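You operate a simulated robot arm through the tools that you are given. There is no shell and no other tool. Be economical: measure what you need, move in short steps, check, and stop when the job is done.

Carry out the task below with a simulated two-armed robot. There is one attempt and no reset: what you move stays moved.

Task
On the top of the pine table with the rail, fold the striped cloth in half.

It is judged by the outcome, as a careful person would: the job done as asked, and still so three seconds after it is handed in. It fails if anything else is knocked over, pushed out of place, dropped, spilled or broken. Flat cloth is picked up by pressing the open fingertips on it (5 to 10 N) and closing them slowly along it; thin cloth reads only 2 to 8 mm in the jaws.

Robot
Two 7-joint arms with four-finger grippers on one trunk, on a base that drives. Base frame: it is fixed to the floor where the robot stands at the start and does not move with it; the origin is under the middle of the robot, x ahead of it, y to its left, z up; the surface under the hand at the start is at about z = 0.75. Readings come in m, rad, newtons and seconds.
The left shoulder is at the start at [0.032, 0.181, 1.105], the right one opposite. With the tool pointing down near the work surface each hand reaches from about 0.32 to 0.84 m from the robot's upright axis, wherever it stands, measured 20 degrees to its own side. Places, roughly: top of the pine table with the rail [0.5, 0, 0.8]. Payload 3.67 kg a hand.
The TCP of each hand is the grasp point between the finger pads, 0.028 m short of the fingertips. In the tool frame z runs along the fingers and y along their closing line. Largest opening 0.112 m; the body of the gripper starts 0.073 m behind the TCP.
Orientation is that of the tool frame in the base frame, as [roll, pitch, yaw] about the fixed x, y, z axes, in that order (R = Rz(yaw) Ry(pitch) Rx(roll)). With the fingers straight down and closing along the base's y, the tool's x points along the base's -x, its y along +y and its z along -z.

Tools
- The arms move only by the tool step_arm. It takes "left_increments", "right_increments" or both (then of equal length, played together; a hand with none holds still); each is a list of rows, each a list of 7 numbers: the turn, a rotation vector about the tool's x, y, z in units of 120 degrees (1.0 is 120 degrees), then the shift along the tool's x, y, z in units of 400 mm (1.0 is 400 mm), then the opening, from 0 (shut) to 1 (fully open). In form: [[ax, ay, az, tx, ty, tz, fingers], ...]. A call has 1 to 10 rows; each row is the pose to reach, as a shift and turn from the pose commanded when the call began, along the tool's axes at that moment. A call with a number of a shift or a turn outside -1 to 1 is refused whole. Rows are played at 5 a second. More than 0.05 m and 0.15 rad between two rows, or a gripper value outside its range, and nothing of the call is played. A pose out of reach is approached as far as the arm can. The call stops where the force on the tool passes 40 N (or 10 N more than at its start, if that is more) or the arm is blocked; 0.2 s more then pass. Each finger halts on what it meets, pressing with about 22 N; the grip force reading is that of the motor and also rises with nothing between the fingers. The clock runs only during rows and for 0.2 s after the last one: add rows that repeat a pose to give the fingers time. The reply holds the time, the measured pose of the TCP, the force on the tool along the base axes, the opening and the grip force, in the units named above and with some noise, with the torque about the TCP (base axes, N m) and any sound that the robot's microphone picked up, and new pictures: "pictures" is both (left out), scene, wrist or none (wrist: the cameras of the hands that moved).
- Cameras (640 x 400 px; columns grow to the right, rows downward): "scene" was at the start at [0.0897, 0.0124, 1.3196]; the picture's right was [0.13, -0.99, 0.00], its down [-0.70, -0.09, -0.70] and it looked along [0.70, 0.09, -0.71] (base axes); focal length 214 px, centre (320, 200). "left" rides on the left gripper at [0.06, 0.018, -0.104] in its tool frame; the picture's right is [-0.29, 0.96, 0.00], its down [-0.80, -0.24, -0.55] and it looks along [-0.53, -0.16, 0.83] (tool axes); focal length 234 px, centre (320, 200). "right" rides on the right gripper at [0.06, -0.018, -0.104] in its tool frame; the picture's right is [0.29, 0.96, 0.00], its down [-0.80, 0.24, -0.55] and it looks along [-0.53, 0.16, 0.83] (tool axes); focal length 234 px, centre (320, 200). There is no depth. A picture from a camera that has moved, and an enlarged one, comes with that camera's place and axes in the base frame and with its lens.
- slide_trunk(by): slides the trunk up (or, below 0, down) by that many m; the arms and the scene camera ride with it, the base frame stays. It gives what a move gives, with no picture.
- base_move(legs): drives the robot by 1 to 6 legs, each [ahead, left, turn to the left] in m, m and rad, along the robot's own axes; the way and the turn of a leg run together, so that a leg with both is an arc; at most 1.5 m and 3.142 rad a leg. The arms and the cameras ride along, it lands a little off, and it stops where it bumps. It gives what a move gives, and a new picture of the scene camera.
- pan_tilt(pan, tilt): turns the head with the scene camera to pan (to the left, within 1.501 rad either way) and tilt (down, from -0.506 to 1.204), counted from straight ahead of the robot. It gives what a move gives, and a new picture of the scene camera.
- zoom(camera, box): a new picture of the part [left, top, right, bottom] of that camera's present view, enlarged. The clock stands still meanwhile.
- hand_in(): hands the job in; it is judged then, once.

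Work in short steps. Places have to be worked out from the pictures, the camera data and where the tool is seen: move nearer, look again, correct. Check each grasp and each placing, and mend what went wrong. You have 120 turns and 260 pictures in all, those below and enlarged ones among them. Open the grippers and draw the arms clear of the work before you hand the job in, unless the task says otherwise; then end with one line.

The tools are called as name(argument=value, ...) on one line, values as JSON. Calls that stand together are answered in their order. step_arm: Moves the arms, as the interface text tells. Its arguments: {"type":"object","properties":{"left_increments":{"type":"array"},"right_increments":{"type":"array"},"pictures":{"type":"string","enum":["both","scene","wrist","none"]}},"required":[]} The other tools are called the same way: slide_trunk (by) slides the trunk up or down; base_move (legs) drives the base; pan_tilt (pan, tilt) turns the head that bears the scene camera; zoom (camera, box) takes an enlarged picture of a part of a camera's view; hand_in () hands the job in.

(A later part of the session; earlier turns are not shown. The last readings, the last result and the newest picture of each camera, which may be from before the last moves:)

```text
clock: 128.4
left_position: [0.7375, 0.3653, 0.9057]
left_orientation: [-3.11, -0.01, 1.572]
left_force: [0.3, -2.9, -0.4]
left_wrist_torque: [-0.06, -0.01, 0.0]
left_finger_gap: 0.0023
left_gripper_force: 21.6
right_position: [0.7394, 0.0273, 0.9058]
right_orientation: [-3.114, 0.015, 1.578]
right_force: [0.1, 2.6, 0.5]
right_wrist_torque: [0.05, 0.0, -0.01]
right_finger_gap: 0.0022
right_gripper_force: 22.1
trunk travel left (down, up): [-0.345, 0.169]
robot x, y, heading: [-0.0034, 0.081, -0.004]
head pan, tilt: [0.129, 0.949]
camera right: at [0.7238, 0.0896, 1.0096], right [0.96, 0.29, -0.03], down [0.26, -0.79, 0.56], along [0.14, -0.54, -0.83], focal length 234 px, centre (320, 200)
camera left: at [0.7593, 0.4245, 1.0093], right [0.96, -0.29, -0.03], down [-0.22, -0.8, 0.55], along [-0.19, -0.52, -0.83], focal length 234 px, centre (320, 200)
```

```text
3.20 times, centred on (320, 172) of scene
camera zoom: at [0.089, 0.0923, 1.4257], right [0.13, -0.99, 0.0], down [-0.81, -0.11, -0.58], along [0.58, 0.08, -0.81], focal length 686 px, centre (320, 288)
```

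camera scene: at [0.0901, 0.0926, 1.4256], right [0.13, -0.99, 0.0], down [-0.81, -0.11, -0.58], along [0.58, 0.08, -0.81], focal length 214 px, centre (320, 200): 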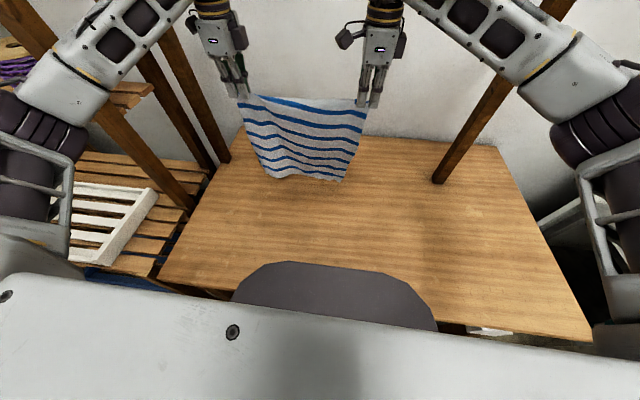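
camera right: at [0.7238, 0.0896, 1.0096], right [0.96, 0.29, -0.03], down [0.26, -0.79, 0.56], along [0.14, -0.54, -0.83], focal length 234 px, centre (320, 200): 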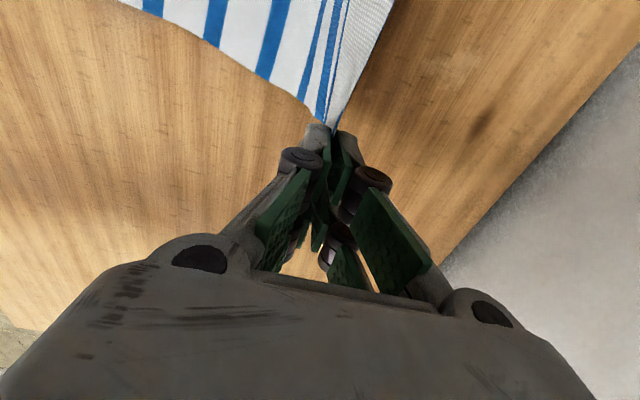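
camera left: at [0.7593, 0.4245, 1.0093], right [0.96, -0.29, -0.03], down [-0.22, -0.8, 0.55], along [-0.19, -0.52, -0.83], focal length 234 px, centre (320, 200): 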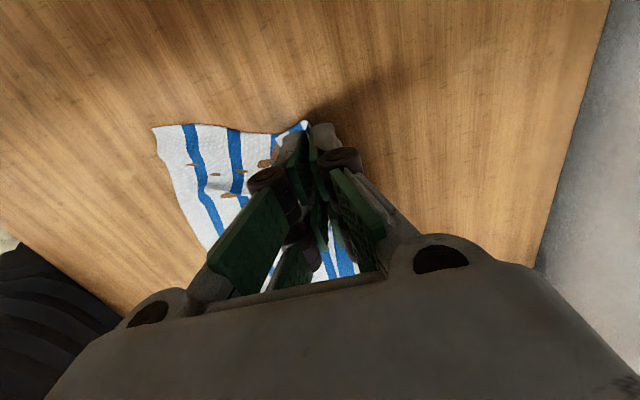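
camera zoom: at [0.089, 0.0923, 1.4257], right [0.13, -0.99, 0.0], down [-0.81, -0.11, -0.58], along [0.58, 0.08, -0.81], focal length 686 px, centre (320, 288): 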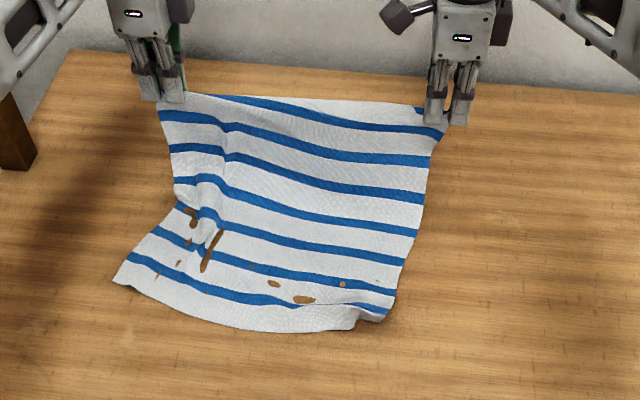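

Half is laid. Now arc the top half back toward the robot over the bottom half, shifting ~3 cm left to line up the sides, coming down with a slight forward motion so the hem trails toward the robot.

step_arm(left_increments=[[0, 0, 0, 0.01, -0.075, 0.0075, 0], [0, 0, 0, 0.02, -0.1625, 0.0325, 0], [0, 0, 0, 0.03, -0.245, 0.075, 0], [0, 0, 0, 0.04, -0.305, 0.1325, 0], [0, 0, 0, 0.05, -0.345, 0.1825, 0], [0, 0, 0, 0.06, -0.3575, 0.215, 0], [0, 0, 0, 0.065, -0.355, 0.25, 0], [0, 0, 0, 0.07, -0.3425, 0.2825, 0], [0, 0, 0, 0.07, -0.3325, 0.303, 0]], right_increments=[[0, 0, 0, 0.01, -0.075, 0.0075, 0], [0, 0, 0, 0.02, -0.1625, 0.0325, 0], [0, 0, 0, 0.03, -0.245, 0.075, 0], [0, 0, 0, 0.04, -0.31, 0.1325, 0], [0, 0, 0, 0.05, -0.355, 0.1825, 0], [0, 0, 0, 0.06, -0.37, 0.215, 0], [0, 0, 0, 0.065, -0.37, 0.25, 0], [0, 0, 0, 0.07, -0.36, 0.2825, 0], [0, 0, 0, 0.07, -0.35, 0.303, 0]], pictures="wrist")

zoom(camera="scene", box=[220, 120, 420, 245])

```text
clock: 130.4
left_position: [0.5998, 0.3945, 0.789]
left_orientation: [-3.108, -0.009, 1.573]
left_force: [0.6, -5.4, 2.9]
left_wrist_torque: [-0.15, -0.01, -0.01]
left_finger_gap: 0.0018
left_gripper_force: 21.6
right_position: [0.5958, 0.0526, 0.7892]
right_orientation: [-3.116, 0.014, 1.576]
right_force: [0.4, 4.3, -0.4]
right_wrist_torque: [0.08, -0.02, 0.0]
right_finger_gap: 0.0024
right_gripper_force: 22.9
trunk travel left (down, up): [-0.345, 0.169]
robot x, y, heading: [-0.0009, 0.0809, -0.0]
head pan, tilt: [0.129, 0.949]
camera right: at [0.5807, 0.1151, 0.8918], right [0.96, 0.29, -0.03], down [0.26, -0.79, 0.56], along [0.14, -0.54, -0.83], focal length 234 px, centre (320, 200)
camera left: at [0.6221, 0.4536, 0.8926], right [0.96, -0.29, -0.03], down [-0.22, -0.8, 0.55], along [-0.19, -0.52, -0.83], focal length 234 px, centre (320, 200)
```

right: 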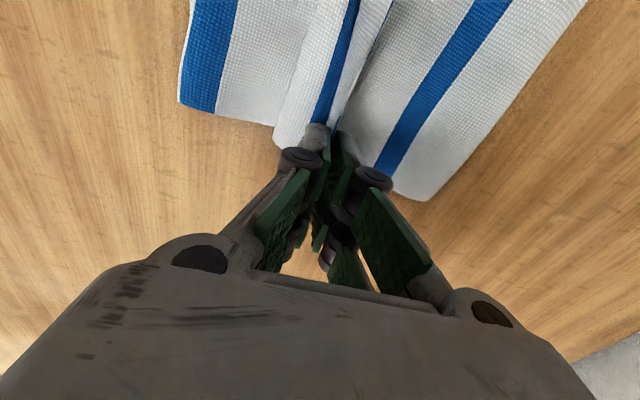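
left: 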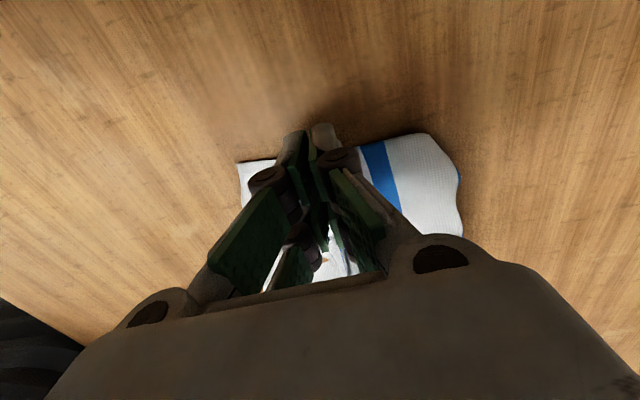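

```text
3.20 times, centred on (320, 182) of scene
camera zoom: at [0.0891, 0.0923, 1.4257], right [0.13, -0.99, 0.0], down [-0.81, -0.11, -0.58], along [0.58, 0.08, -0.81], focal length 686 px, centre (320, 256)
```

zoom: 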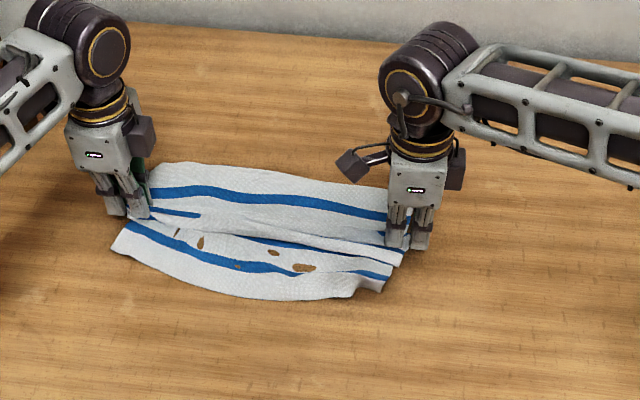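

The top half is over; its hem is ~4–5 cm short of the bottom hem. I pull the hem ~2.5 cm farther toward the robot, touch down, and open while shifting toward the robot so the near finger pushes the hem out.

step_arm(left_increments=[[0, 0, 0, -0.005, -0.03, -0.04, 0], [0, 0, 0, -0.008, -0.075, -0.03, 0], [0, 0, 0, -0.01, -0.07, 0.0, 0], [0, 0, 0, -0.01, -0.065, 0.019, 0], [0, 0, 0, -0.01, -0.07, 0.02, 0.06], [0, 0, 0, -0.01, -0.08, 0.02, 0.12], [0, 0, 0, -0.01, -0.09, 0.02, 0.18], [0, 0, 0, -0.01, -0.1, 0.019, 0.25], [0, 0, 0, -0.01, -0.11, 0.018, 0.32], [0, 0, 0, -0.01, -0.12, 0.018, 0.4]], right_increments=[[0, 0, 0, 0.005, -0.03, -0.04, 0], [0, 0, 0, 0.008, -0.075, -0.03, 0], [0, 0, 0, 0.01, -0.07, 0.0, 0], [0, 0, 0, 0.01, -0.065, 0.02, 0], [0, 0, 0, 0.01, -0.07, 0.023, 0.06], [0, 0, 0, 0.01, -0.08, 0.023, 0.12], [0, 0, 0, 0.01, -0.09, 0.023, 0.18], [0, 0, 0, 0.01, -0.1, 0.022, 0.25], [0, 0, 0, 0.01, -0.11, 0.021, 0.32], [0, 0, 0, 0.01, -0.12, 0.021, 0.4]], pictures="none")

step_arm(left_increments=[[0, 0, 0, 0, 0, -0.06, 0.4], [0, 0, 0, 0, 0, -0.16, 0.4], [0, 0, 0, 0.04, 0, -0.24, 0.4], [0, 0, 0, 0.12, 0, -0.3, 0.4], [0, 0, 0, 0.2, 0, -0.3, 0.4]], right_increments=[[0, 0, 0, 0, 0, -0.06, 0.4], [0, 0, 0, 0, 0, -0.16, 0.4], [0, 0, 0, -0.04, 0, -0.24, 0.4], [0, 0, 0, -0.12, 0, -0.3, 0.4], [0, 0, 0, -0.2, 0, -0.3, 0.4]], pictures="wrist")

zoom(camera="scene", box=[240, 150, 384, 240])

```text
clock: 132.6
left_position: [0.5514, 0.39, 0.7835]
left_orientation: [-3.11, -0.009, 1.574]
left_force: [-0.6, 0.3, -0.6]
left_wrist_torque: [0.0, -0.02, -0.03]
left_finger_gap: 0.0451
left_gripper_force: 0.1
right_position: [0.5476, 0.0567, 0.7813]
right_orientation: [-3.115, 0.015, 1.577]
right_force: [-0.2, 0.3, -0.3]
right_wrist_torque: [0.0, -0.02, 0.05]
right_finger_gap: 0.0449
right_gripper_force: 0.0
trunk travel left (down, up): [-0.345, 0.169]
robot x, y, heading: [-0.0009, 0.0798, 0.001]
head pan, tilt: [0.129, 0.949]
```

```text
clock: 133.8
left_position: [0.5549, 0.4684, 0.9037]
left_orientation: [-3.109, -0.009, 1.572]
left_force: [0.4, 0.0, 0.4]
left_wrist_torque: [0.01, 0.0, 0.0]
left_finger_gap: 0.0448
left_gripper_force: 0.0
right_position: [0.5526, -0.0222, 0.9031]
right_orientation: [-3.116, 0.014, 1.578]
right_force: [0.2, -0.1, 0.7]
right_wrist_torque: [-0.05, 0.02, -0.02]
right_finger_gap: 0.0449
right_gripper_force: 0.1
trunk travel left (down, up): [-0.345, 0.169]
robot x, y, heading: [-0.0041, 0.0799, 0.001]
head pan, tilt: [0.129, 0.949]
camera right: at [0.5372, 0.0402, 1.0061], right [0.96, 0.29, -0.03], down [0.26, -0.79, 0.56], along [0.14, -0.54, -0.83], focal length 234 px, centre (320, 200)
camera left: at [0.5776, 0.528, 1.0082], right [0.96, -0.29, -0.04], down [-0.22, -0.8, 0.55], along [-0.19, -0.52, -0.83], focal length 234 px, centre (320, 200)
```

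right: 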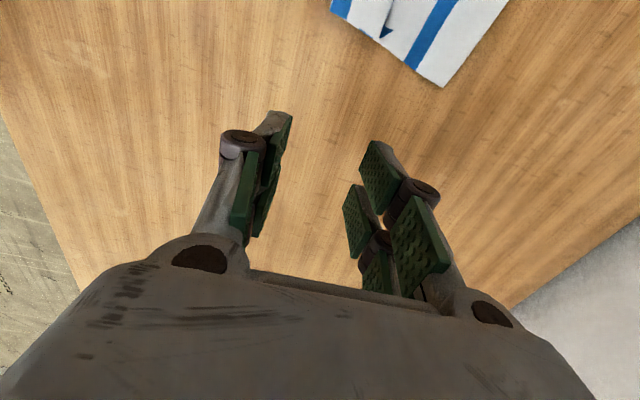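
left: 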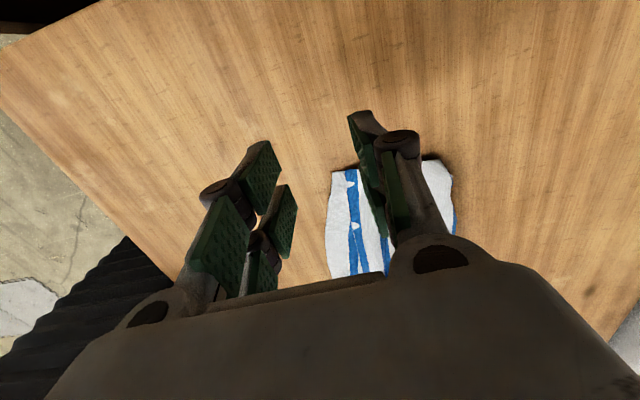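

```text
4.44 times, centred on (312, 195) of scene
camera zoom: at [0.0887, 0.0923, 1.4257], right [0.13, -0.99, 0.0], down [-0.81, -0.11, -0.58], along [0.58, 0.08, -0.81], focal length 953 px, centre (356, 222)
```

zoom: 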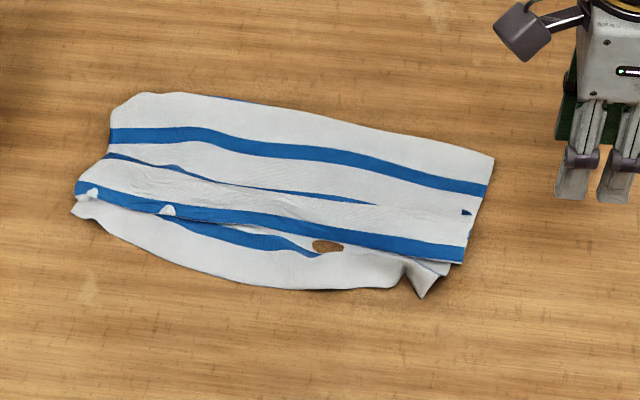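

The top hem edge now lies flat but has a pleat, and the bottom hem peeks out 1–6 cm toward the robot. Pressing on the cloth near the crease and dragging it away from the robot ~3 cm should open the pleat and draw the bottom hem back under the top hem. Move the fingertips over the crease area.

step_arm(left_increments=[[0, 0, 0, -0.06, 0.08, 0, 0.2], [0, 0, 0, -0.13, 0.16, 0.02, 0.2], [0, 0, 0, -0.2, 0.22, 0.06, 0.2], [0, 0, 0, -0.27, 0.2625, 0.13, 0.2], [0, 0, 0, -0.27, 0.2625, 0.22, 0.2], [0, 0, 0, -0.27, 0.2625, 0.29, 0.2], [0, 0, 0, -0.27, 0.2625, 0.302, 0.2]], right_increments=[[0, 0, 0, 0.06, 0.07, 0, 0.2], [0, 0, 0, 0.13, 0.13, 0.02, 0.2], [0, 0, 0, 0.21, 0.18, 0.06, 0.2], [0, 0, 0, 0.28, 0.206, 0.13, 0.2], [0, 0, 0, 0.28, 0.206, 0.22, 0.2], [0, 0, 0, 0.28, 0.206, 0.29, 0.2], [0, 0, 0, 0.28, 0.206, 0.302, 0.2]], pictures="none")

```text
clock: 135.4
left_position: [0.6565, 0.3628, 0.7799]
left_orientation: [-3.114, -0.009, 1.573]
left_force: [0.4, 0.6, 10.2]
left_wrist_torque: [-0.11, -0.19, 0.04]
left_finger_gap: 0.0229
left_gripper_force: 0.3
right_position: [0.6301, 0.0885, 0.7801]
right_orientation: [-3.118, 0.012, 1.577]
right_force: [-0.1, 0.1, 0.7]
right_wrist_torque: [0.01, 0.0, -0.01]
right_finger_gap: 0.0227
right_gripper_force: 0.7
trunk travel left (down, up): [-0.345, 0.169]
robot x, y, heading: [-0.0035, 0.0818, -0.0]
head pan, tilt: [0.129, 0.949]
```

Left 10 N; press the right a bit more and drag: left 2 cm, right 4 cm away from the robot.

step_arm(left_increments=[[0, 0, 0, 0, 0, 0, 0.2], [0, 0, 0, 0, 0.012, 0, 0.2], [0, 0, 0, 0, 0.025, 0, 0.2], [0, 0, 0, 0, 0.037, 0, 0.2], [0, 0, 0, 0, 0.05, 0, 0.2], [0, 0, 0, 0, 0.062, 0, 0.2], [0, 0, 0, 0, 0.062, -0.05, 0.2], [0, 0, 0, 0, 0.062, -0.14, 0.2], [0, 0, 0, 0.05, 0.062, -0.24, 0.2], [0, 0, 0, 0.13, 0.062, -0.3, 0.2]], right_increments=[[0, 0, 0, 0, 0, 0.006, 0.2], [0, 0, 0, 0, 0.022, 0.007, 0.2], [0, 0, 0, 0, 0.044, 0.007, 0.2], [0, 0, 0, 0, 0.066, 0.007, 0.2], [0, 0, 0, 0, 0.088, 0.007, 0.2], [0, 0, 0, 0, 0.11, 0.007, 0.2], [0, 0, 0, 0, 0.11, -0.05, 0.2], [0, 0, 0, 0, 0.11, -0.14, 0.2], [0, 0, 0, -0.05, 0.11, -0.24, 0.2], [0, 0, 0, -0.13, 0.11, -0.3, 0.2]], pictures="none")

zoom(camera="scene", box=[240, 150, 384, 240])

```text
clock: 137.6
left_position: [0.6836, 0.4131, 0.8998]
left_orientation: [-3.11, -0.01, 1.573]
left_force: [0.3, 0.6, 0.3]
left_wrist_torque: [0.02, -0.03, 0.0]
left_finger_gap: 0.0223
left_gripper_force: 0.1
right_position: [0.677, 0.038, 0.8987]
right_orientation: [-3.118, 0.014, 1.574]
right_force: [-0.2, -0.3, -0.2]
right_wrist_torque: [0.03, -0.03, -0.01]
right_finger_gap: 0.0224
right_gripper_force: 0.0
trunk travel left (down, up): [-0.345, 0.169]
robot x, y, heading: [0.0, 0.0808, 0.004]
head pan, tilt: [0.129, 0.949]
```

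```text
4.44 times, centred on (312, 195) of scene
camera zoom: at [0.0879, 0.0919, 1.4258], right [0.13, -0.99, 0.0], down [-0.81, -0.11, -0.58], along [0.58, 0.08, -0.81], focal length 953 px, centre (356, 222)
```

zoom: 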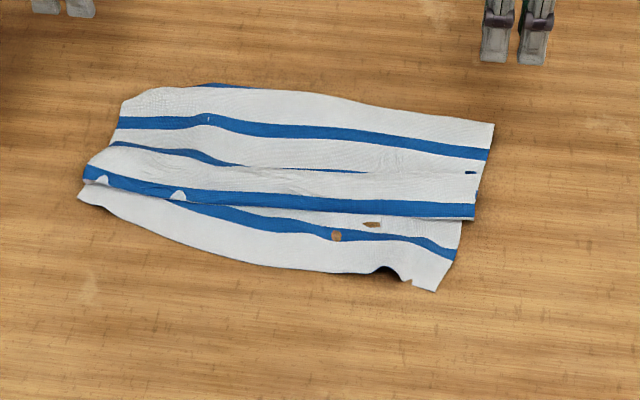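

The right bottom corner is uncurled and the crease straight, but the bottom hem shows 2–8 cm past the top hem. I'll pin the exposed bottom hem with the left hand (≈[0.53, 0.25]) and with the right hand drag the top hem toward the robot.

step_arm(left_increments=[[0, 0, 0, -0.07, -0.06, 0, 0.2], [0, 0, 0, -0.14, -0.13, 0, 0.2], [0, 0, 0, -0.21, -0.2, 0.02, 0.2], [0, 0, 0, -0.28, -0.27, 0.05, 0.2], [0, 0, 0, -0.35, -0.33, 0.09, 0.2], [0, 0, 0, -0.4075, -0.379, 0.15, 0.2], [0, 0, 0, -0.4075, -0.379, 0.24, 0.2], [0, 0, 0, -0.4075, -0.379, 0.292, 0.2], [0, 0, 0, -0.4075, -0.379, 0.302, 0.2]], right_increments=[[0, 0, 0, 0.02, -0.03, 0, 0.2], [0, 0, 0, 0.04, -0.06, 0, 0.2], [0, 0, 0, 0.06, -0.09, 0.02, 0.2], [0, 0, 0, 0.08, -0.12, 0.05, 0.2], [0, 0, 0, 0.1, -0.14, 0.09, 0.2], [0, 0, 0, 0.1175, -0.1475, 0.15, 0.2], [0, 0, 0, 0.1175, -0.1475, 0.24, 0.2], [0, 0, 0, 0.1175, -0.1475, 0.29, 0.2], [0, 0, 0, 0.1175, -0.1475, 0.298, 0.2]], pictures="none")

```text
clock: 139.6
left_position: [0.5292, 0.2518, 0.7797]
left_orientation: [-3.109, -0.011, 1.572]
left_force: [-0.1, 0.4, -0.2]
left_wrist_torque: [0.0, 0.02, -0.03]
left_finger_gap: 0.0226
left_gripper_force: 0.0
right_position: [0.6145, 0.0838, 0.7804]
right_orientation: [-3.115, 0.014, 1.578]
right_force: [-0.2, -0.3, 0.1]
right_wrist_torque: [0.0, 0.0, -0.02]
right_finger_gap: 0.0224
right_gripper_force: 0.0
trunk travel left (down, up): [-0.345, 0.169]
robot x, y, heading: [-0.0024, 0.0822, -0.0]
head pan, tilt: [0.129, 0.949]
```

No contact yet: press the left firmly (pin) and the right lightly, then drag the right 5.5 cm toward the robot and lift both.

step_arm(left_increments=[[0, 0, 0, 0, 0, 0.007, 0.2], [0, 0, 0, 0, 0, 0.012, 0.2], [0, 0, 0, 0, 0, 0.012, 0.2], [0, 0, 0, 0, 0, 0.012, 0.2], [0, 0, 0, 0, 0, 0.012, 0.2], [0, 0, 0, 0, 0, 0.012, 0.2], [0, 0, 0, 0, 0, 0.012, 0.2], [0, 0, 0, 0, 0, 0.0, 0.2], [0, 0, 0, 0, 0, -0.08, 0.2], [0, 0, 0, 0, 0, -0.18, 0.2]], right_increments=[[0, 0, 0, 0, 0, 0.004, 0.2], [0, 0, 0, 0, 0, 0.006, 0.2], [0, 0, 0, 0, -0.025, 0.007, 0.2], [0, 0, 0, 0, -0.055, 0.007, 0.2], [0, 0, 0, 0, -0.085, 0.007, 0.2], [0, 0, 0, 0, -0.115, 0.007, 0.2], [0, 0, 0, 0, -0.14, 0.007, 0.2], [0, 0, 0, 0, -0.14, -0.03, 0.2], [0, 0, 0, 0, -0.14, -0.11, 0.2], [0, 0, 0, -0.04, -0.14, -0.2, 0.2]], pictures="none")

zoom(camera="scene", box=[240, 150, 400, 250])

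```text
clock: 141.8
left_position: [0.5307, 0.2491, 0.8539]
left_orientation: [-3.109, -0.012, 1.573]
left_force: [-0.5, -0.8, 0.3]
left_wrist_torque: [0.04, 0.01, 0.03]
left_finger_gap: 0.0223
left_gripper_force: 0.1
right_position: [0.5611, 0.0685, 0.8615]
right_orientation: [-3.116, 0.014, 1.578]
right_force: [-0.8, 0.2, 0.0]
right_wrist_torque: [0.02, -0.01, -0.02]
right_finger_gap: 0.0223
right_gripper_force: 0.0
trunk travel left (down, up): [-0.345, 0.169]
robot x, y, heading: [-0.0041, 0.0822, 0.002]
head pan, tilt: [0.129, 0.949]
```

```text
4.00 times, centred on (320, 200) of scene
camera zoom: at [0.0882, 0.0912, 1.4257], right [0.13, -0.99, 0.0], down [-0.81, -0.11, -0.58], along [0.58, 0.08, -0.81], focal length 858 px, centre (320, 200)
```

zoom: 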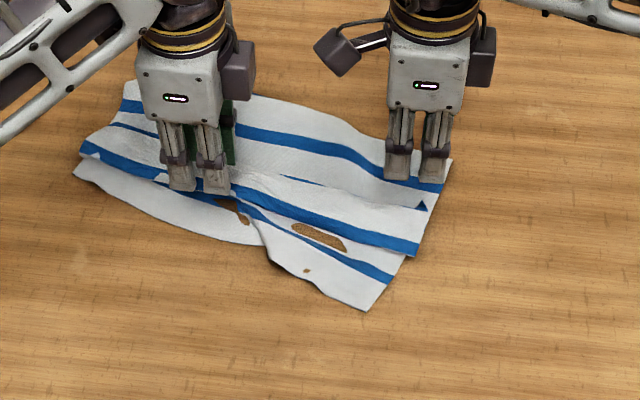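

Dragging moves both layers together, so I'll redo the hang-and-fold once more with the top (A) hem. Position both hands above the A corners (≈[0.60, 0.40] and [0.53, 0.06]), aligned with the hem.

step_arm(left_increments=[[0, 0, 0.02, 0.06, 0.05, -0.02, 0.4], [0, 0, 0.04, 0.13, 0.1, -0.02, 0.4], [0, 0, 0.07, 0.2, 0.16, 0, 0.4], [0, 0, 0.1, 0.27, 0.21, 0.03, 0.4], [0, 0, 0.107, 0.325, 0.258, 0.09, 0.4]], right_increments=[[0, 0, 0.03, 0, 0, -0.02, 0.4], [0, 0, 0.06, 0.0, 0.0, -0.02, 0.4], [0, 0, 0.09, 0.004, 0.0075, 0, 0.4], [0, 0, 0.107, 0.004, 0.0075, 0.04, 0.4], [0, 0, 0.107, 0.004, 0.0075, 0.11, 0.4]], pictures="wrist")

zoom(camera="scene", box=[240, 150, 400, 250])

```text
clock: 143.0
left_position: [0.6338, 0.3813, 0.8143]
left_orientation: [-3.107, 0.001, 1.347]
left_force: [1.2, -0.1, -0.7]
left_wrist_torque: [-0.04, 0.03, 0.01]
left_finger_gap: 0.0447
left_gripper_force: 0.0
right_position: [0.5645, 0.0694, 0.8169]
right_orientation: [-3.116, 0.019, 1.352]
right_force: [0.9, 0.1, -0.1]
right_wrist_torque: [0.01, 0.02, -0.04]
right_finger_gap: 0.0447
right_gripper_force: 0.1
trunk travel left (down, up): [-0.345, 0.169]
robot x, y, heading: [0.0006, 0.0803, -0.001]
head pan, tilt: [0.129, 0.949]
camera right: at [0.5636, 0.135, 0.9194], right [1.0, 0.07, -0.03], down [0.08, -0.82, 0.56], along [0.02, -0.56, -0.83], focal length 234 px, centre (320, 200)
camera left: at [0.6701, 0.4357, 0.917], right [0.87, -0.49, -0.03], down [-0.39, -0.73, 0.56], along [-0.3, -0.48, -0.83], focal length 234 px, centre (320, 200)
```

right: 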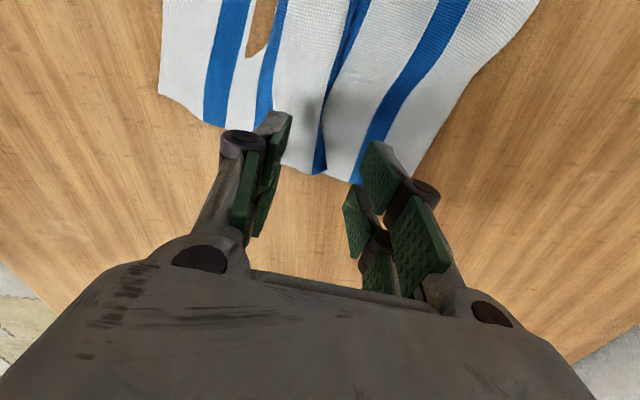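
left: 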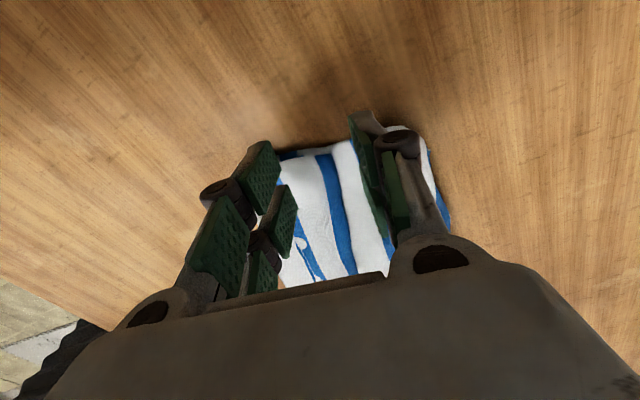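

```text
4.00 times, centred on (320, 200) of scene
camera zoom: at [0.0904, 0.0929, 1.4255], right [0.13, -0.99, 0.0], down [-0.81, -0.11, -0.58], along [0.58, 0.08, -0.81], focal length 858 px, centre (320, 200)
```

zoom: 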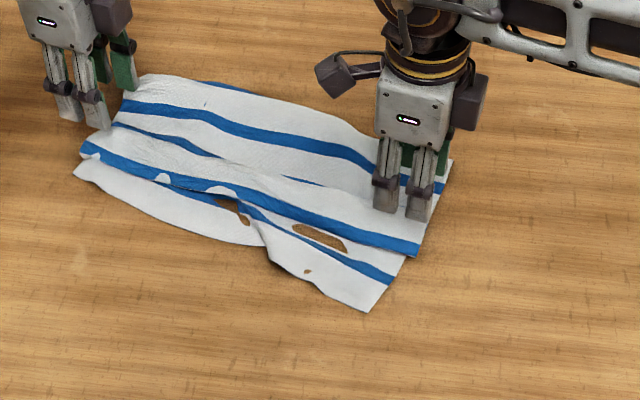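

Fingers are near the A hem; adjust a few mm and descend to light contact.

step_arm(left_increments=[[0, 0, 0, 0, 0.0125, 0.04, 0.36], [0, 0, 0, 0, 0.0125, 0.08, 0.36], [0, 0, 0, 0, 0.0125, 0.088, 0.36], [0, 0, 0, 0, 0.0125, 0.092, 0.36]], right_increments=[[0, 0, 0, -0.004, -0.018, 0.04, 0.36], [0, 0, 0, -0.004, -0.018, 0.085, 0.36], [0, 0, 0, -0.004, -0.018, 0.095, 0.36], [0, 0, 0, -0.004, -0.018, 0.099, 0.36]], pictures="none")

```text
clock: 144.0
left_position: [0.6383, 0.3806, 0.7796]
left_orientation: [-3.112, -0.003, 1.35]
left_force: [1.4, 1.5, 6.5]
left_wrist_torque: [-0.14, -0.17, 0.09]
left_finger_gap: 0.0413
left_gripper_force: 0.9
right_position: [0.5546, 0.069, 0.7797]
right_orientation: [-3.123, 0.017, 1.354]
right_force: [1.2, -0.3, 7.6]
right_wrist_torque: [0.03, -0.21, -0.01]
right_finger_gap: 0.0407
right_gripper_force: 0.5
trunk travel left (down, up): [-0.345, 0.169]
robot x, y, heading: [-0.0022, 0.0814, 0.0]
head pan, tilt: [0.129, 0.949]
```

6.5 and 7.6 N. Close slowly with minimal follow-down to catch only the top layer.

step_arm(left_increments=[[0, 0, 0, 0, 0, 0, 0.32], [0, 0, 0, 0, 0, 0, 0.28], [0, 0, 0, 0, 0, 0, 0.24], [0, 0, 0, 0, 0, 0.0003, 0.2], [0, 0, 0, 0, 0, 0.0005, 0.16], [0, 0, 0, 0, 0, 0.0008, 0.12], [0, 0, 0, 0, 0, 0.001, 0.08], [0, 0, 0, 0, 0, 0.001, 0.04], [0, 0, 0, 0, 0, 0.001, 0.0], [0, 0, 0, 0, 0, 0, 0]], right_increments=[[0, 0, 0, 0, 0, 0, 0.32], [0, 0, 0, 0, 0, 0, 0.28], [0, 0, 0, 0, 0, 0, 0.24], [0, 0, 0, 0, 0, 0.0003, 0.2], [0, 0, 0, 0, 0, 0.0005, 0.16], [0, 0, 0, 0, 0, 0.0008, 0.12], [0, 0, 0, 0, 0, 0.001, 0.08], [0, 0, 0, 0, 0, 0.001, 0.04], [0, 0, 0, 0, 0, 0.001, 0.0], [0, 0, 0, 0, 0, 0, 0]], pictures="wrist")

```text
clock: 146.2
left_position: [0.6363, 0.3806, 0.7778]
left_orientation: [-3.106, -0.001, 1.35]
left_force: [-0.2, -0.3, 0.3]
left_wrist_torque: [0.0, 0.02, 0.03]
left_finger_gap: 0.0002
left_gripper_force: 21.7
right_position: [0.554, 0.0678, 0.7786]
right_orientation: [-3.12, 0.021, 1.353]
right_force: [-0.5, -3.3, 14.0]
right_wrist_torque: [0.09, -0.09, -0.01]
right_finger_gap: 0.0106
right_gripper_force: 21.8
trunk travel left (down, up): [-0.345, 0.169]
robot x, y, heading: [-0.0036, 0.0814, 0.001]
head pan, tilt: [0.129, 0.949]
camera right: at [0.5528, 0.134, 0.8814], right [1.0, 0.07, -0.03], down [0.08, -0.82, 0.56], along [0.02, -0.56, -0.83], focal length 234 px, centre (320, 200)
camera left: at [0.6717, 0.4343, 0.8813], right [0.87, -0.49, -0.03], down [-0.39, -0.73, 0.56], along [-0.3, -0.47, -0.83], focal length 234 px, centre (320, 200)
```

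right: 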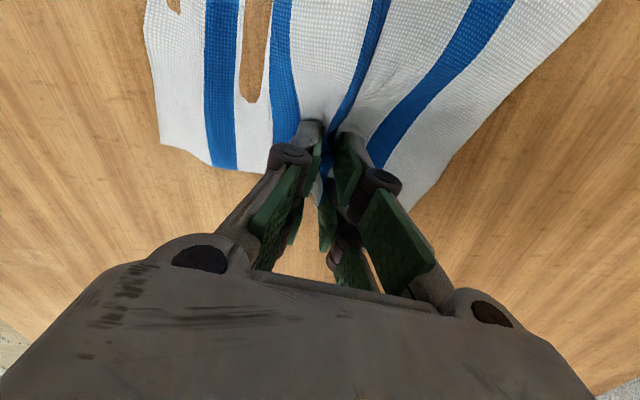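
left: 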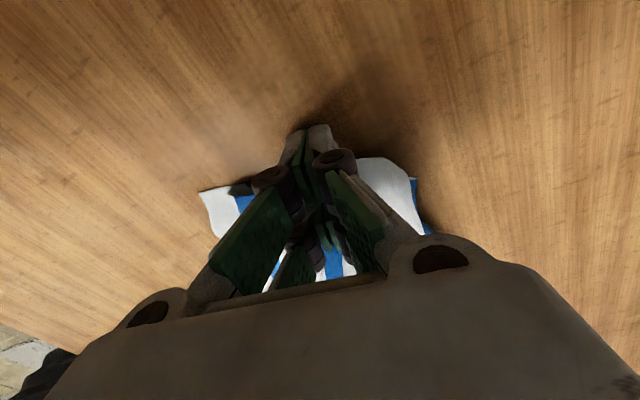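

Right holds (10 mm – the pleat); left missed. Retry the left with more pressure.

step_arm(left_increments=[[0, 0, 0, 0, 0, -0.04, 0.1], [0, 0, 0, 0, 0, -0.06, 0.4], [0, 0, 0, 0, 0, -0.06, 0.4], [0, 0, 0, 0, 0, -0.02, 0.4], [0, 0, 0, 0, 0, 0.0, 0.4], [0, 0, 0, 0, 0, 0.003, 0.4]], pictures="wrist")

```text
clock: 147.6
left_position: [0.6379, 0.3805, 0.7791]
left_orientation: [-3.113, -0.001, 1.349]
left_force: [0.7, 1.9, 10.7]
left_wrist_torque: [-0.26, -0.3, -0.01]
left_finger_gap: 0.044
left_gripper_force: 0.0
right_position: [0.554, 0.0677, 0.779]
right_orientation: [-3.12, 0.017, 1.353]
right_force: [1.0, -1.7, 10.5]
right_wrist_torque: [0.03, -0.05, 0.02]
right_finger_gap: 0.0105
right_gripper_force: 21.4
trunk travel left (down, up): [-0.345, 0.169]
robot x, y, heading: [-0.0028, 0.0804, 0.0]
head pan, tilt: [0.129, 0.949]
camera left: at [0.6726, 0.4338, 0.8828], right [0.87, -0.49, -0.03], down [-0.39, -0.73, 0.56], along [-0.3, -0.47, -0.83], focal length 234 px, centre (320, 200)
```

left: 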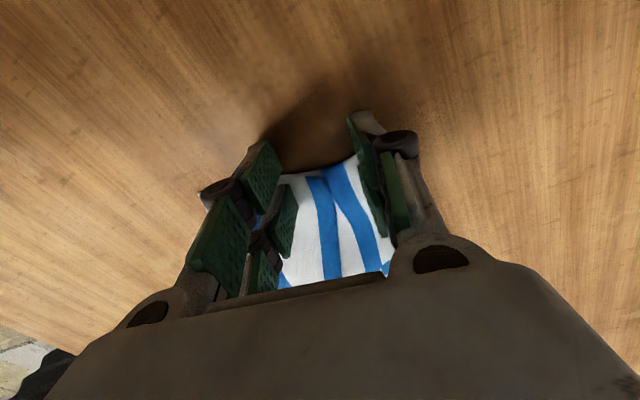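

The pads are half off the cloth's left side; lift slightly, shift 14 mm inward, press again.

step_arm(left_increments=[[0, 0, 0, 0, 0, -0.02, 0.4], [0, 0, 0, -0.04, 0, -0.02, 0.4], [0, 0, 0, -0.04, 0, -0.006, 0.4], [0, 0, 0, -0.04, 0, 0.0, 0.4]], pictures="none")

step_arm(left_increments=[[0, 0, 0, 0, 0, 0.0005, 0.36], [0, 0, 0, 0, 0, 0.0005, 0.32], [0, 0, 0, 0, 0, 0.001, 0.28], [0, 0, 0, 0, 0, 0.001, 0.24], [0, 0, 0, 0, 0, 0.0015, 0.2], [0, 0, 0, 0, 0, 0.002, 0.16], [0, 0, 0, 0, 0, 0.002, 0.12], [0, 0, 0, 0, 0, 0.002, 0.08], [0, 0, 0, 0, 0, 0.002, 0.03], [0, 0, 0, 0, 0, 0.001, 0]], pictures="wrist")

```text
clock: 148.6
left_position: [0.6333, 0.3647, 0.7797]
left_orientation: [-3.111, -0.002, 1.35]
left_force: [2.1, 0.1, 11.1]
left_wrist_torque: [-0.21, -0.3, 0.06]
left_finger_gap: 0.0455
left_gripper_force: 0.6
right_position: [0.5537, 0.0692, 0.7781]
right_orientation: [-3.122, 0.018, 1.353]
right_force: [1.3, -0.2, 9.6]
right_wrist_torque: [0.04, -0.11, 0.0]
right_finger_gap: 0.0106
right_gripper_force: 21.8
trunk travel left (down, up): [-0.345, 0.169]
robot x, y, heading: [-0.0018, 0.0831, 0.004]
head pan, tilt: [0.129, 0.949]
```

```text
clock: 150.8
left_position: [0.6328, 0.3642, 0.7771]
left_orientation: [-3.108, -0.004, 1.349]
left_force: [1.6, -1.4, 21.6]
left_wrist_torque: [-0.3, 0.02, 0.01]
left_finger_gap: 0.0016
left_gripper_force: 22.5
right_position: [0.5538, 0.0681, 0.7788]
right_orientation: [-3.122, 0.018, 1.352]
right_force: [-1.3, 0.2, 2.8]
right_wrist_torque: [-0.01, 0.01, 0.06]
right_finger_gap: 0.0102
right_gripper_force: 21.9
trunk travel left (down, up): [-0.345, 0.169]
robot x, y, heading: [-0.0003, 0.0785, 0.002]
head pan, tilt: [0.129, 0.949]
camera left: at [0.6678, 0.4179, 0.8807], right [0.87, -0.49, -0.03], down [-0.39, -0.73, 0.56], along [-0.3, -0.47, -0.83], focal length 234 px, centre (320, 200)
```

left: 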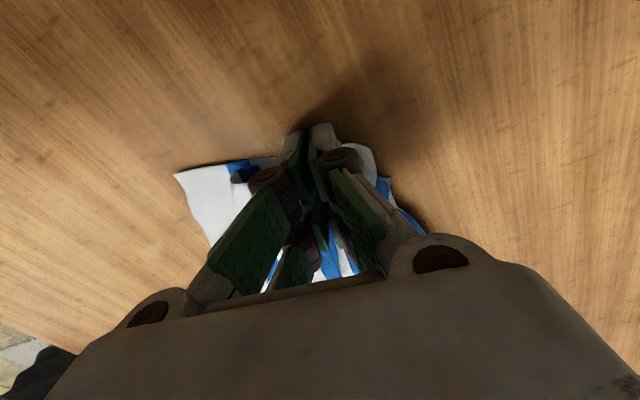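

Both hold. Lift to hang, aligning the two hands in x on the way.

step_arm(left_increments=[[0, 0, 0, 0, 0, -0.04, 0], [0, 0, 0, 0, 0, -0.14, 0], [0, 0, 0, 0, 0, -0.24, 0], [0, 0, 0, 0, 0, -0.34, 0], [0, 0, 0, 0, 0, -0.44, 0], [0, 0, 0, 0, 0, -0.54, 0], [0, 0, 0, 0, 0, -0.64, 0], [0, 0, 0, 0, 0, -0.74, 0], [0, 0, 0, 0, 0, -0.84, 0], [0, 0, 0, 0, 0, -0.93, 0]], right_increments=[[0, 0, 0, 0, 0, -0.04, 0], [0, 0, 0, 0, 0.01, -0.14, 0], [0, 0, 0, 0, 0.02, -0.24, 0], [0, 0, 0, 0, 0.03, -0.34, 0], [0, 0, 0, 0, 0.04, -0.44, 0], [0, 0, 0, 0, 0.05, -0.54, 0], [0, 0, 0, 0, 0.06, -0.64, 0], [0, 0, 0, 0, 0.07, -0.74, 0], [0, 0, 0, 0, 0.08, -0.84, 0], [0, 0, 0, 0, 0.09, -0.93, 0]], pictures="none")

zoom(camera="scene", box=[200, 60, 440, 210])

```text
clock: 153.0
left_position: [0.6468, 0.3624, 1.1479]
left_orientation: [-3.107, -0.003, 1.349]
left_force: [0.4, 0.2, 0.0]
left_wrist_torque: [0.02, -0.01, 0.0]
left_finger_gap: 0.0017
left_gripper_force: 21.9
right_position: [0.5988, 0.0652, 1.1513]
right_orientation: [-3.121, 0.02, 1.354]
right_force: [0.6, -0.8, 0.0]
right_wrist_torque: [0.01, -0.03, -0.01]
right_finger_gap: 0.0101
right_gripper_force: 21.9
trunk travel left (down, up): [-0.345, 0.169]
robot x, y, heading: [-0.0051, 0.0809, 0.002]
head pan, tilt: [0.129, 0.949]
```

```text
2.67 times, centred on (320, 135) of scene
camera zoom: at [0.0876, 0.0924, 1.4258], right [0.13, -0.99, 0.0], down [-0.81, -0.11, -0.58], along [0.58, 0.08, -0.81], focal length 572 px, centre (320, 373)
```

zoom: 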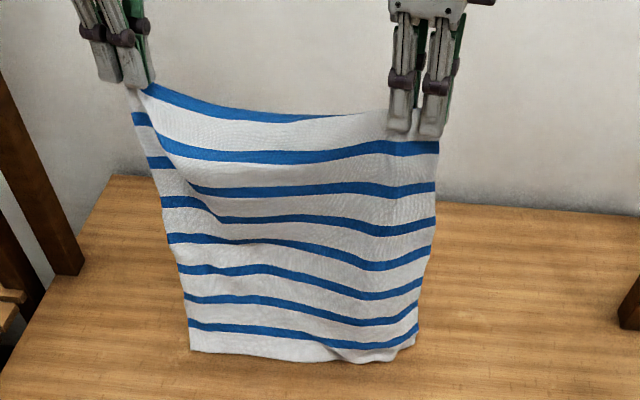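

Hanging straight, hem pinched near its edge, lip on the robot side. Move back ~12 cm, then sweep forward while lowering so the bottom hem trails toward the robot.

step_arm(left_increments=[[0, 0, 0, 0, -0.08, 0, 0], [0, 0, 0, 0, -0.16, 0.0, 0], [0, 0, 0, 0, -0.24, 0.02, 0], [0, 0, 0, 0, -0.31, 0.03, 0], [0, 0, 0, 0, -0.31, 0.03, 0], [0, 0, 0, 0, -0.31, 0.03, 0]], right_increments=[[0, 0, 0, 0, -0.06, 0, 0], [0, 0, 0, 0, -0.12, 0.0, 0], [0, 0, 0, 0, -0.18, 0.02, 0], [0, 0, 0, 0, -0.24, 0.03, 0], [0, 0, 0, 0, -0.24, 0.03, 0], [0, 0, 0, 0, -0.24, 0.03, 0]], pictures="none")

step_arm(left_increments=[[0, 0, 0, 0, 0.09, 0.03, 0], [0, 0, 0, 0, 0.18, 0.06, 0], [0, 0, 0, 0, 0.27, 0.11, 0], [0, 0, 0, 0, 0.35, 0.17, 0], [0, 0, 0, 0, 0.42, 0.24, 0], [0, 0, 0, 0, 0.48, 0.31, 0]], right_increments=[[0, 0, 0, 0, 0.09, 0.03, 0], [0, 0, 0, 0, 0.18, 0.06, 0], [0, 0, 0, 0, 0.27, 0.11, 0], [0, 0, 0, 0, 0.35, 0.17, 0], [0, 0, 0, 0, 0.42, 0.24, 0], [0, 0, 0, 0, 0.48, 0.31, 0]], pictures="none")

zoom(camera="scene", box=[200, 90, 440, 240])

```text
clock: 154.4
left_position: [0.5332, 0.3887, 1.1328]
left_orientation: [-3.094, 0.001, 1.349]
left_force: [0.0, -0.4, -0.1]
left_wrist_torque: [0.01, 0.01, 0.01]
left_finger_gap: 0.0015
left_gripper_force: 21.6
right_position: [0.5145, 0.0847, 1.1299]
right_orientation: [-3.103, 0.025, 1.351]
right_force: [-0.1, 0.5, -1.1]
right_wrist_torque: [0.0, -0.01, -0.01]
right_finger_gap: 0.01
right_gripper_force: 21.6
trunk travel left (down, up): [-0.345, 0.169]
robot x, y, heading: [-0.0003, 0.0784, 0.002]
head pan, tilt: [0.129, 0.949]
```

```text
clock: 155.8
left_position: [0.7091, 0.3484, 1.0086]
left_orientation: [-3.105, -0.004, 1.347]
left_force: [0.9, -0.1, -0.4]
left_wrist_torque: [0.02, 0.0, -0.01]
left_finger_gap: 0.002
left_gripper_force: 21.7
right_position: [0.6908, 0.0427, 1.009]
right_orientation: [-3.12, 0.019, 1.352]
right_force: [0.4, -0.8, 0.3]
right_wrist_torque: [0.0, 0.04, 0.03]
right_finger_gap: 0.0102
right_gripper_force: 22.1
trunk travel left (down, up): [-0.345, 0.169]
robot x, y, heading: [-0.0039, 0.0848, -0.003]
head pan, tilt: [0.129, 0.949]
```

```text
2.67 times, centred on (320, 165) of scene
camera zoom: at [0.0901, 0.0924, 1.4256], right [0.13, -0.99, 0.0], down [-0.81, -0.11, -0.58], along [0.58, 0.08, -0.81], focal length 572 px, centre (320, 293)
```

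zoom: 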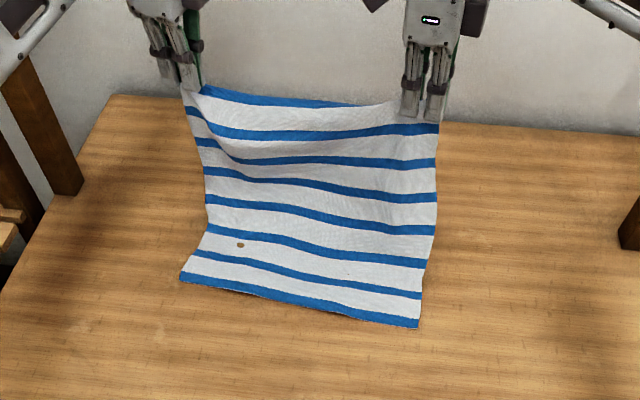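

The bottom white hem is tucked under. As before, lift back and repeat the sweep to unroll it.

step_arm(left_increments=[[0, 0, 0, 0, -0.06, -0.09, 0], [0, 0, 0, 0, -0.13, -0.17, 0], [0, 0, 0, 0, -0.21, -0.25, 0], [0, 0, 0, 0, -0.29, -0.31, 0], [0, 0, 0, 0, -0.36, -0.335, 0], [0, 0, 0, 0, -0.42, -0.335, 0], [0, 0, 0, 0, -0.42, -0.335, 0], [0, 0, 0, 0, -0.42, -0.335, 0]], right_increments=[[0, 0, 0, 0, -0.06, -0.09, 0], [0, 0, 0, 0, -0.13, -0.17, 0], [0, 0, 0, 0, -0.21, -0.25, 0], [0, 0, 0, 0, -0.29, -0.31, 0], [0, 0, 0, 0, -0.36, -0.335, 0], [0, 0, 0, 0, -0.42, -0.335, 0], [0, 0, 0, 0, -0.42, -0.335, 0], [0, 0, 0, 0, -0.42, -0.335, 0]], pictures="none")

step_arm(left_increments=[[0, 0, 0, 0, 0.05, -0.01, 0], [0, 0, 0, 0, 0.13, 0.0, 0], [0, 0, 0, 0, 0.22, 0.03, 0], [0, 0, 0, 0, 0.3, 0.08, 0], [0, 0, 0, 0, 0.36, 0.14, 0], [0, 0, 0, 0, 0.41, 0.21, 0], [0, 0, 0, 0, 0.45, 0.28, 0]], right_increments=[[0, 0, 0, 0, 0.05, -0.01, 0], [0, 0, 0, 0, 0.13, 0.0, 0], [0, 0, 0, 0, 0.22, 0.03, 0], [0, 0, 0, 0, 0.3, 0.08, 0], [0, 0, 0, 0, 0.36, 0.14, 0], [0, 0, 0, 0, 0.41, 0.21, 0], [0, 0, 0, 0, 0.45, 0.28, 0]], pictures="none")

zoom(camera="scene", box=[200, 90, 440, 240])

```text
clock: 157.6
left_position: [0.5618, 0.3814, 1.1429]
left_orientation: [-3.095, -0.001, 1.349]
left_force: [0.0, 0.4, 0.4]
left_wrist_torque: [0.02, 0.01, -0.03]
left_finger_gap: 0.0019
left_gripper_force: 22.1
right_position: [0.5438, 0.0791, 1.1394]
right_orientation: [-3.102, 0.023, 1.344]
right_force: [0.1, -0.1, -0.5]
right_wrist_torque: [0.01, 0.0, 0.01]
right_finger_gap: 0.01
right_gripper_force: 21.8
trunk travel left (down, up): [-0.345, 0.169]
robot x, y, heading: [-0.0019, 0.0792, 0.002]
head pan, tilt: [0.129, 0.949]
```

```text
clock: 159.2
left_position: [0.7218, 0.3466, 1.031]
left_orientation: [-3.104, -0.002, 1.35]
left_force: [0.1, 1.0, -0.3]
left_wrist_torque: [-0.01, 0.04, -0.03]
left_finger_gap: 0.0019
left_gripper_force: 21.3
right_position: [0.7031, 0.0407, 1.0316]
right_orientation: [-3.119, 0.02, 1.352]
right_force: [0.4, -0.2, -0.7]
right_wrist_torque: [0.02, 0.03, 0.0]
right_finger_gap: 0.0101
right_gripper_force: 22.1
trunk travel left (down, up): [-0.345, 0.169]
robot x, y, heading: [0.0005, 0.0799, 0.001]
head pan, tilt: [0.129, 0.949]
```

```text
2.67 times, centred on (320, 165) of scene
camera zoom: at [0.0907, 0.0926, 1.4255], right [0.13, -0.99, 0.0], down [-0.81, -0.11, -0.58], along [0.58, 0.08, -0.81], focal length 572 px, centre (320, 293)
```

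zoom: 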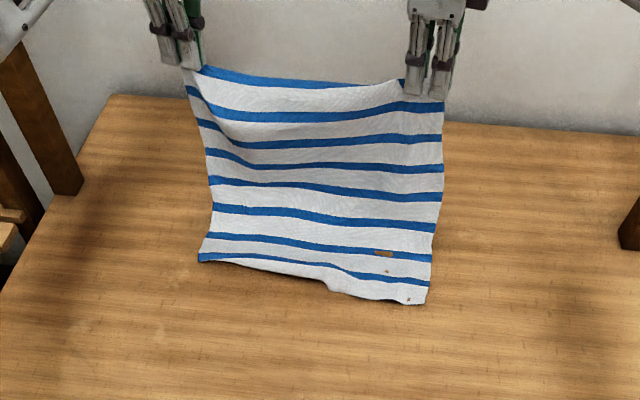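

Better: only the left third of the hem is still tucked. One more repeat, starting farther back.

step_arm(left_increments=[[0, 0, 0, 0, -0.06, -0.09, 0], [0, 0, 0, 0, -0.13, -0.17, 0], [0, 0, 0, 0, -0.22, -0.23, 0], [0, 0, 0, 0, -0.31, -0.275, 0], [0, 0, 0, 0, -0.4, -0.275, 0], [0, 0, 0, 0, -0.49, -0.275, 0], [0, 0, 0, 0, -0.52, -0.275, 0], [0, 0, 0, 0, -0.52, -0.275, 0], [0, 0, 0, 0, -0.52, -0.275, 0]], right_increments=[[0, 0, 0, 0, -0.06, -0.09, 0], [0, 0, 0, 0, -0.13, -0.17, 0], [0, 0, 0, 0, -0.22, -0.23, 0], [0, 0, 0, 0, -0.31, -0.265, 0], [0, 0, 0, 0, -0.4, -0.265, 0], [0, 0, 0, 0, -0.49, -0.265, 0], [0, 0, 0, 0, -0.52, -0.265, 0], [0, 0, 0, 0, -0.52, -0.265, 0], [0, 0, 0, 0, -0.52, -0.265, 0]], pictures="none")

step_arm(left_increments=[[0, 0, 0, 0, 0.05, -0.01, 0], [0, 0, 0, 0, 0.13, -0.01, 0], [0, 0, 0, 0, 0.22, 0.02, 0], [0, 0, 0, 0, 0.3, 0.06, 0], [0, 0, 0, 0, 0.37, 0.11, 0], [0, 0, 0, 0, 0.43, 0.17, 0], [0, 0, 0, 0, 0.48, 0.24, 0], [0, 0, 0, 0, 0.51, 0.3, 0]], right_increments=[[0, 0, 0, 0, 0.05, -0.01, 0], [0, 0, 0, 0, 0.13, -0.01, 0], [0, 0, 0, 0, 0.22, 0.02, 0], [0, 0, 0, 0, 0.3, 0.06, 0], [0, 0, 0, 0, 0.37, 0.11, 0], [0, 0, 0, 0, 0.43, 0.17, 0], [0, 0, 0, 0, 0.48, 0.24, 0], [0, 0, 0, 0, 0.51, 0.3, 0]], pictures="none")

zoom(camera="scene", box=[200, 90, 440, 240])

```text
clock: 161.2
left_position: [0.5397, 0.3873, 1.1355]
left_orientation: [-3.08, 0.001, 1.349]
left_force: [0.1, -0.1, -0.3]
left_wrist_torque: [0.0, 0.02, -0.03]
left_finger_gap: 0.0019
left_gripper_force: 21.7
right_position: [0.518, 0.0835, 1.1293]
right_orientation: [-3.097, 0.027, 1.351]
right_force: [-0.6, 0.3, 0.1]
right_wrist_torque: [-0.01, 0.0, 0.0]
right_finger_gap: 0.0101
right_gripper_force: 22.0
trunk travel left (down, up): [-0.345, 0.169]
robot x, y, heading: [-0.004, 0.0806, 0.001]
head pan, tilt: [0.129, 0.949]
```

```text
clock: 163.0
left_position: [0.7162, 0.3466, 1.0213]
left_orientation: [-3.106, -0.002, 1.347]
left_force: [0.3, 0.7, 0.4]
left_wrist_torque: [-0.03, 0.0, 0.0]
left_finger_gap: 0.0017
left_gripper_force: 22.1
right_position: [0.6985, 0.0411, 1.0183]
right_orientation: [-3.119, 0.02, 1.354]
right_force: [-0.7, -0.2, 0.5]
right_wrist_torque: [0.03, -0.02, 0.03]
right_finger_gap: 0.01
right_gripper_force: 22.1
trunk travel left (down, up): [-0.345, 0.169]
robot x, y, heading: [-0.0032, 0.0837, 0.004]
head pan, tilt: [0.129, 0.949]
```

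```text
2.67 times, centred on (320, 165) of scene
camera zoom: at [0.0899, 0.0922, 1.4256], right [0.13, -0.99, 0.0], down [-0.81, -0.11, -0.58], along [0.58, 0.08, -0.81], focal length 572 px, centre (320, 293)
```

zoom: 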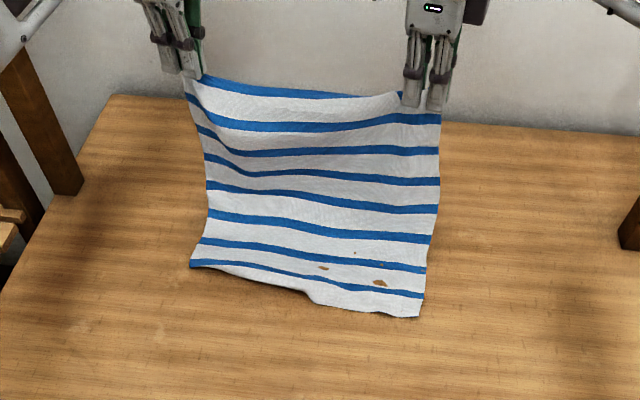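

Nearly all of the hem is out; good enough. Lay the rest to half (crease ≈ x 0.75).

step_arm(left_increments=[[0, 0, 0, 0, 0.025, 0.05, 0], [0, 0, 0, 0, 0.05, 0.1, 0], [0, 0, 0, 0, 0.075, 0.15, 0], [0, 0, 0, 0, 0.1, 0.2, 0], [0, 0, 0, 0, 0.11, 0.225, 0], [0, 0, 0, 0, 0.11, 0.225, 0]], right_increments=[[0, 0, 0, 0, 0.025, 0.06, 0], [0, 0, 0, 0, 0.05, 0.12, 0], [0, 0, 0, 0, 0.08, 0.18, 0], [0, 0, 0, 0, 0.105, 0.24, 0], [0, 0, 0, 0, 0.115, 0.265, 0], [0, 0, 0, 0, 0.115, 0.265, 0]], pictures="none")

zoom(camera="scene", box=[220, 110, 420, 235])

```text
clock: 164.4
left_position: [0.7573, 0.3371, 0.9308]
left_orientation: [-3.105, -0.003, 1.35]
left_force: [-0.6, 0.7, 0.1]
left_wrist_torque: [-0.01, 0.0, -0.02]
left_finger_gap: 0.0014
left_gripper_force: 21.7
right_position: [0.7408, 0.0315, 0.9123]
right_orientation: [-3.119, 0.02, 1.353]
right_force: [0.1, -0.2, 0.6]
right_wrist_torque: [-0.01, -0.03, 0.02]
right_finger_gap: 0.0101
right_gripper_force: 22.1
trunk travel left (down, up): [-0.345, 0.169]
robot x, y, heading: [-0.0031, 0.0855, 0.003]
head pan, tilt: [0.129, 0.949]
```

```text
3.20 times, centred on (320, 172) of scene
camera zoom: at [0.0889, 0.0926, 1.4257], right [0.13, -0.99, 0.0], down [-0.81, -0.11, -0.58], along [0.58, 0.08, -0.81], focal length 686 px, centre (320, 288)
```

zoom: 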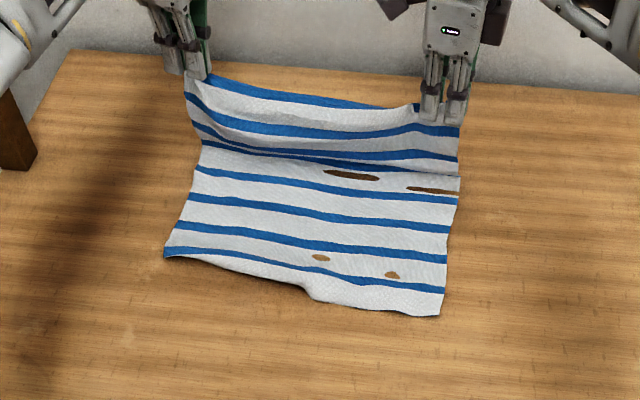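

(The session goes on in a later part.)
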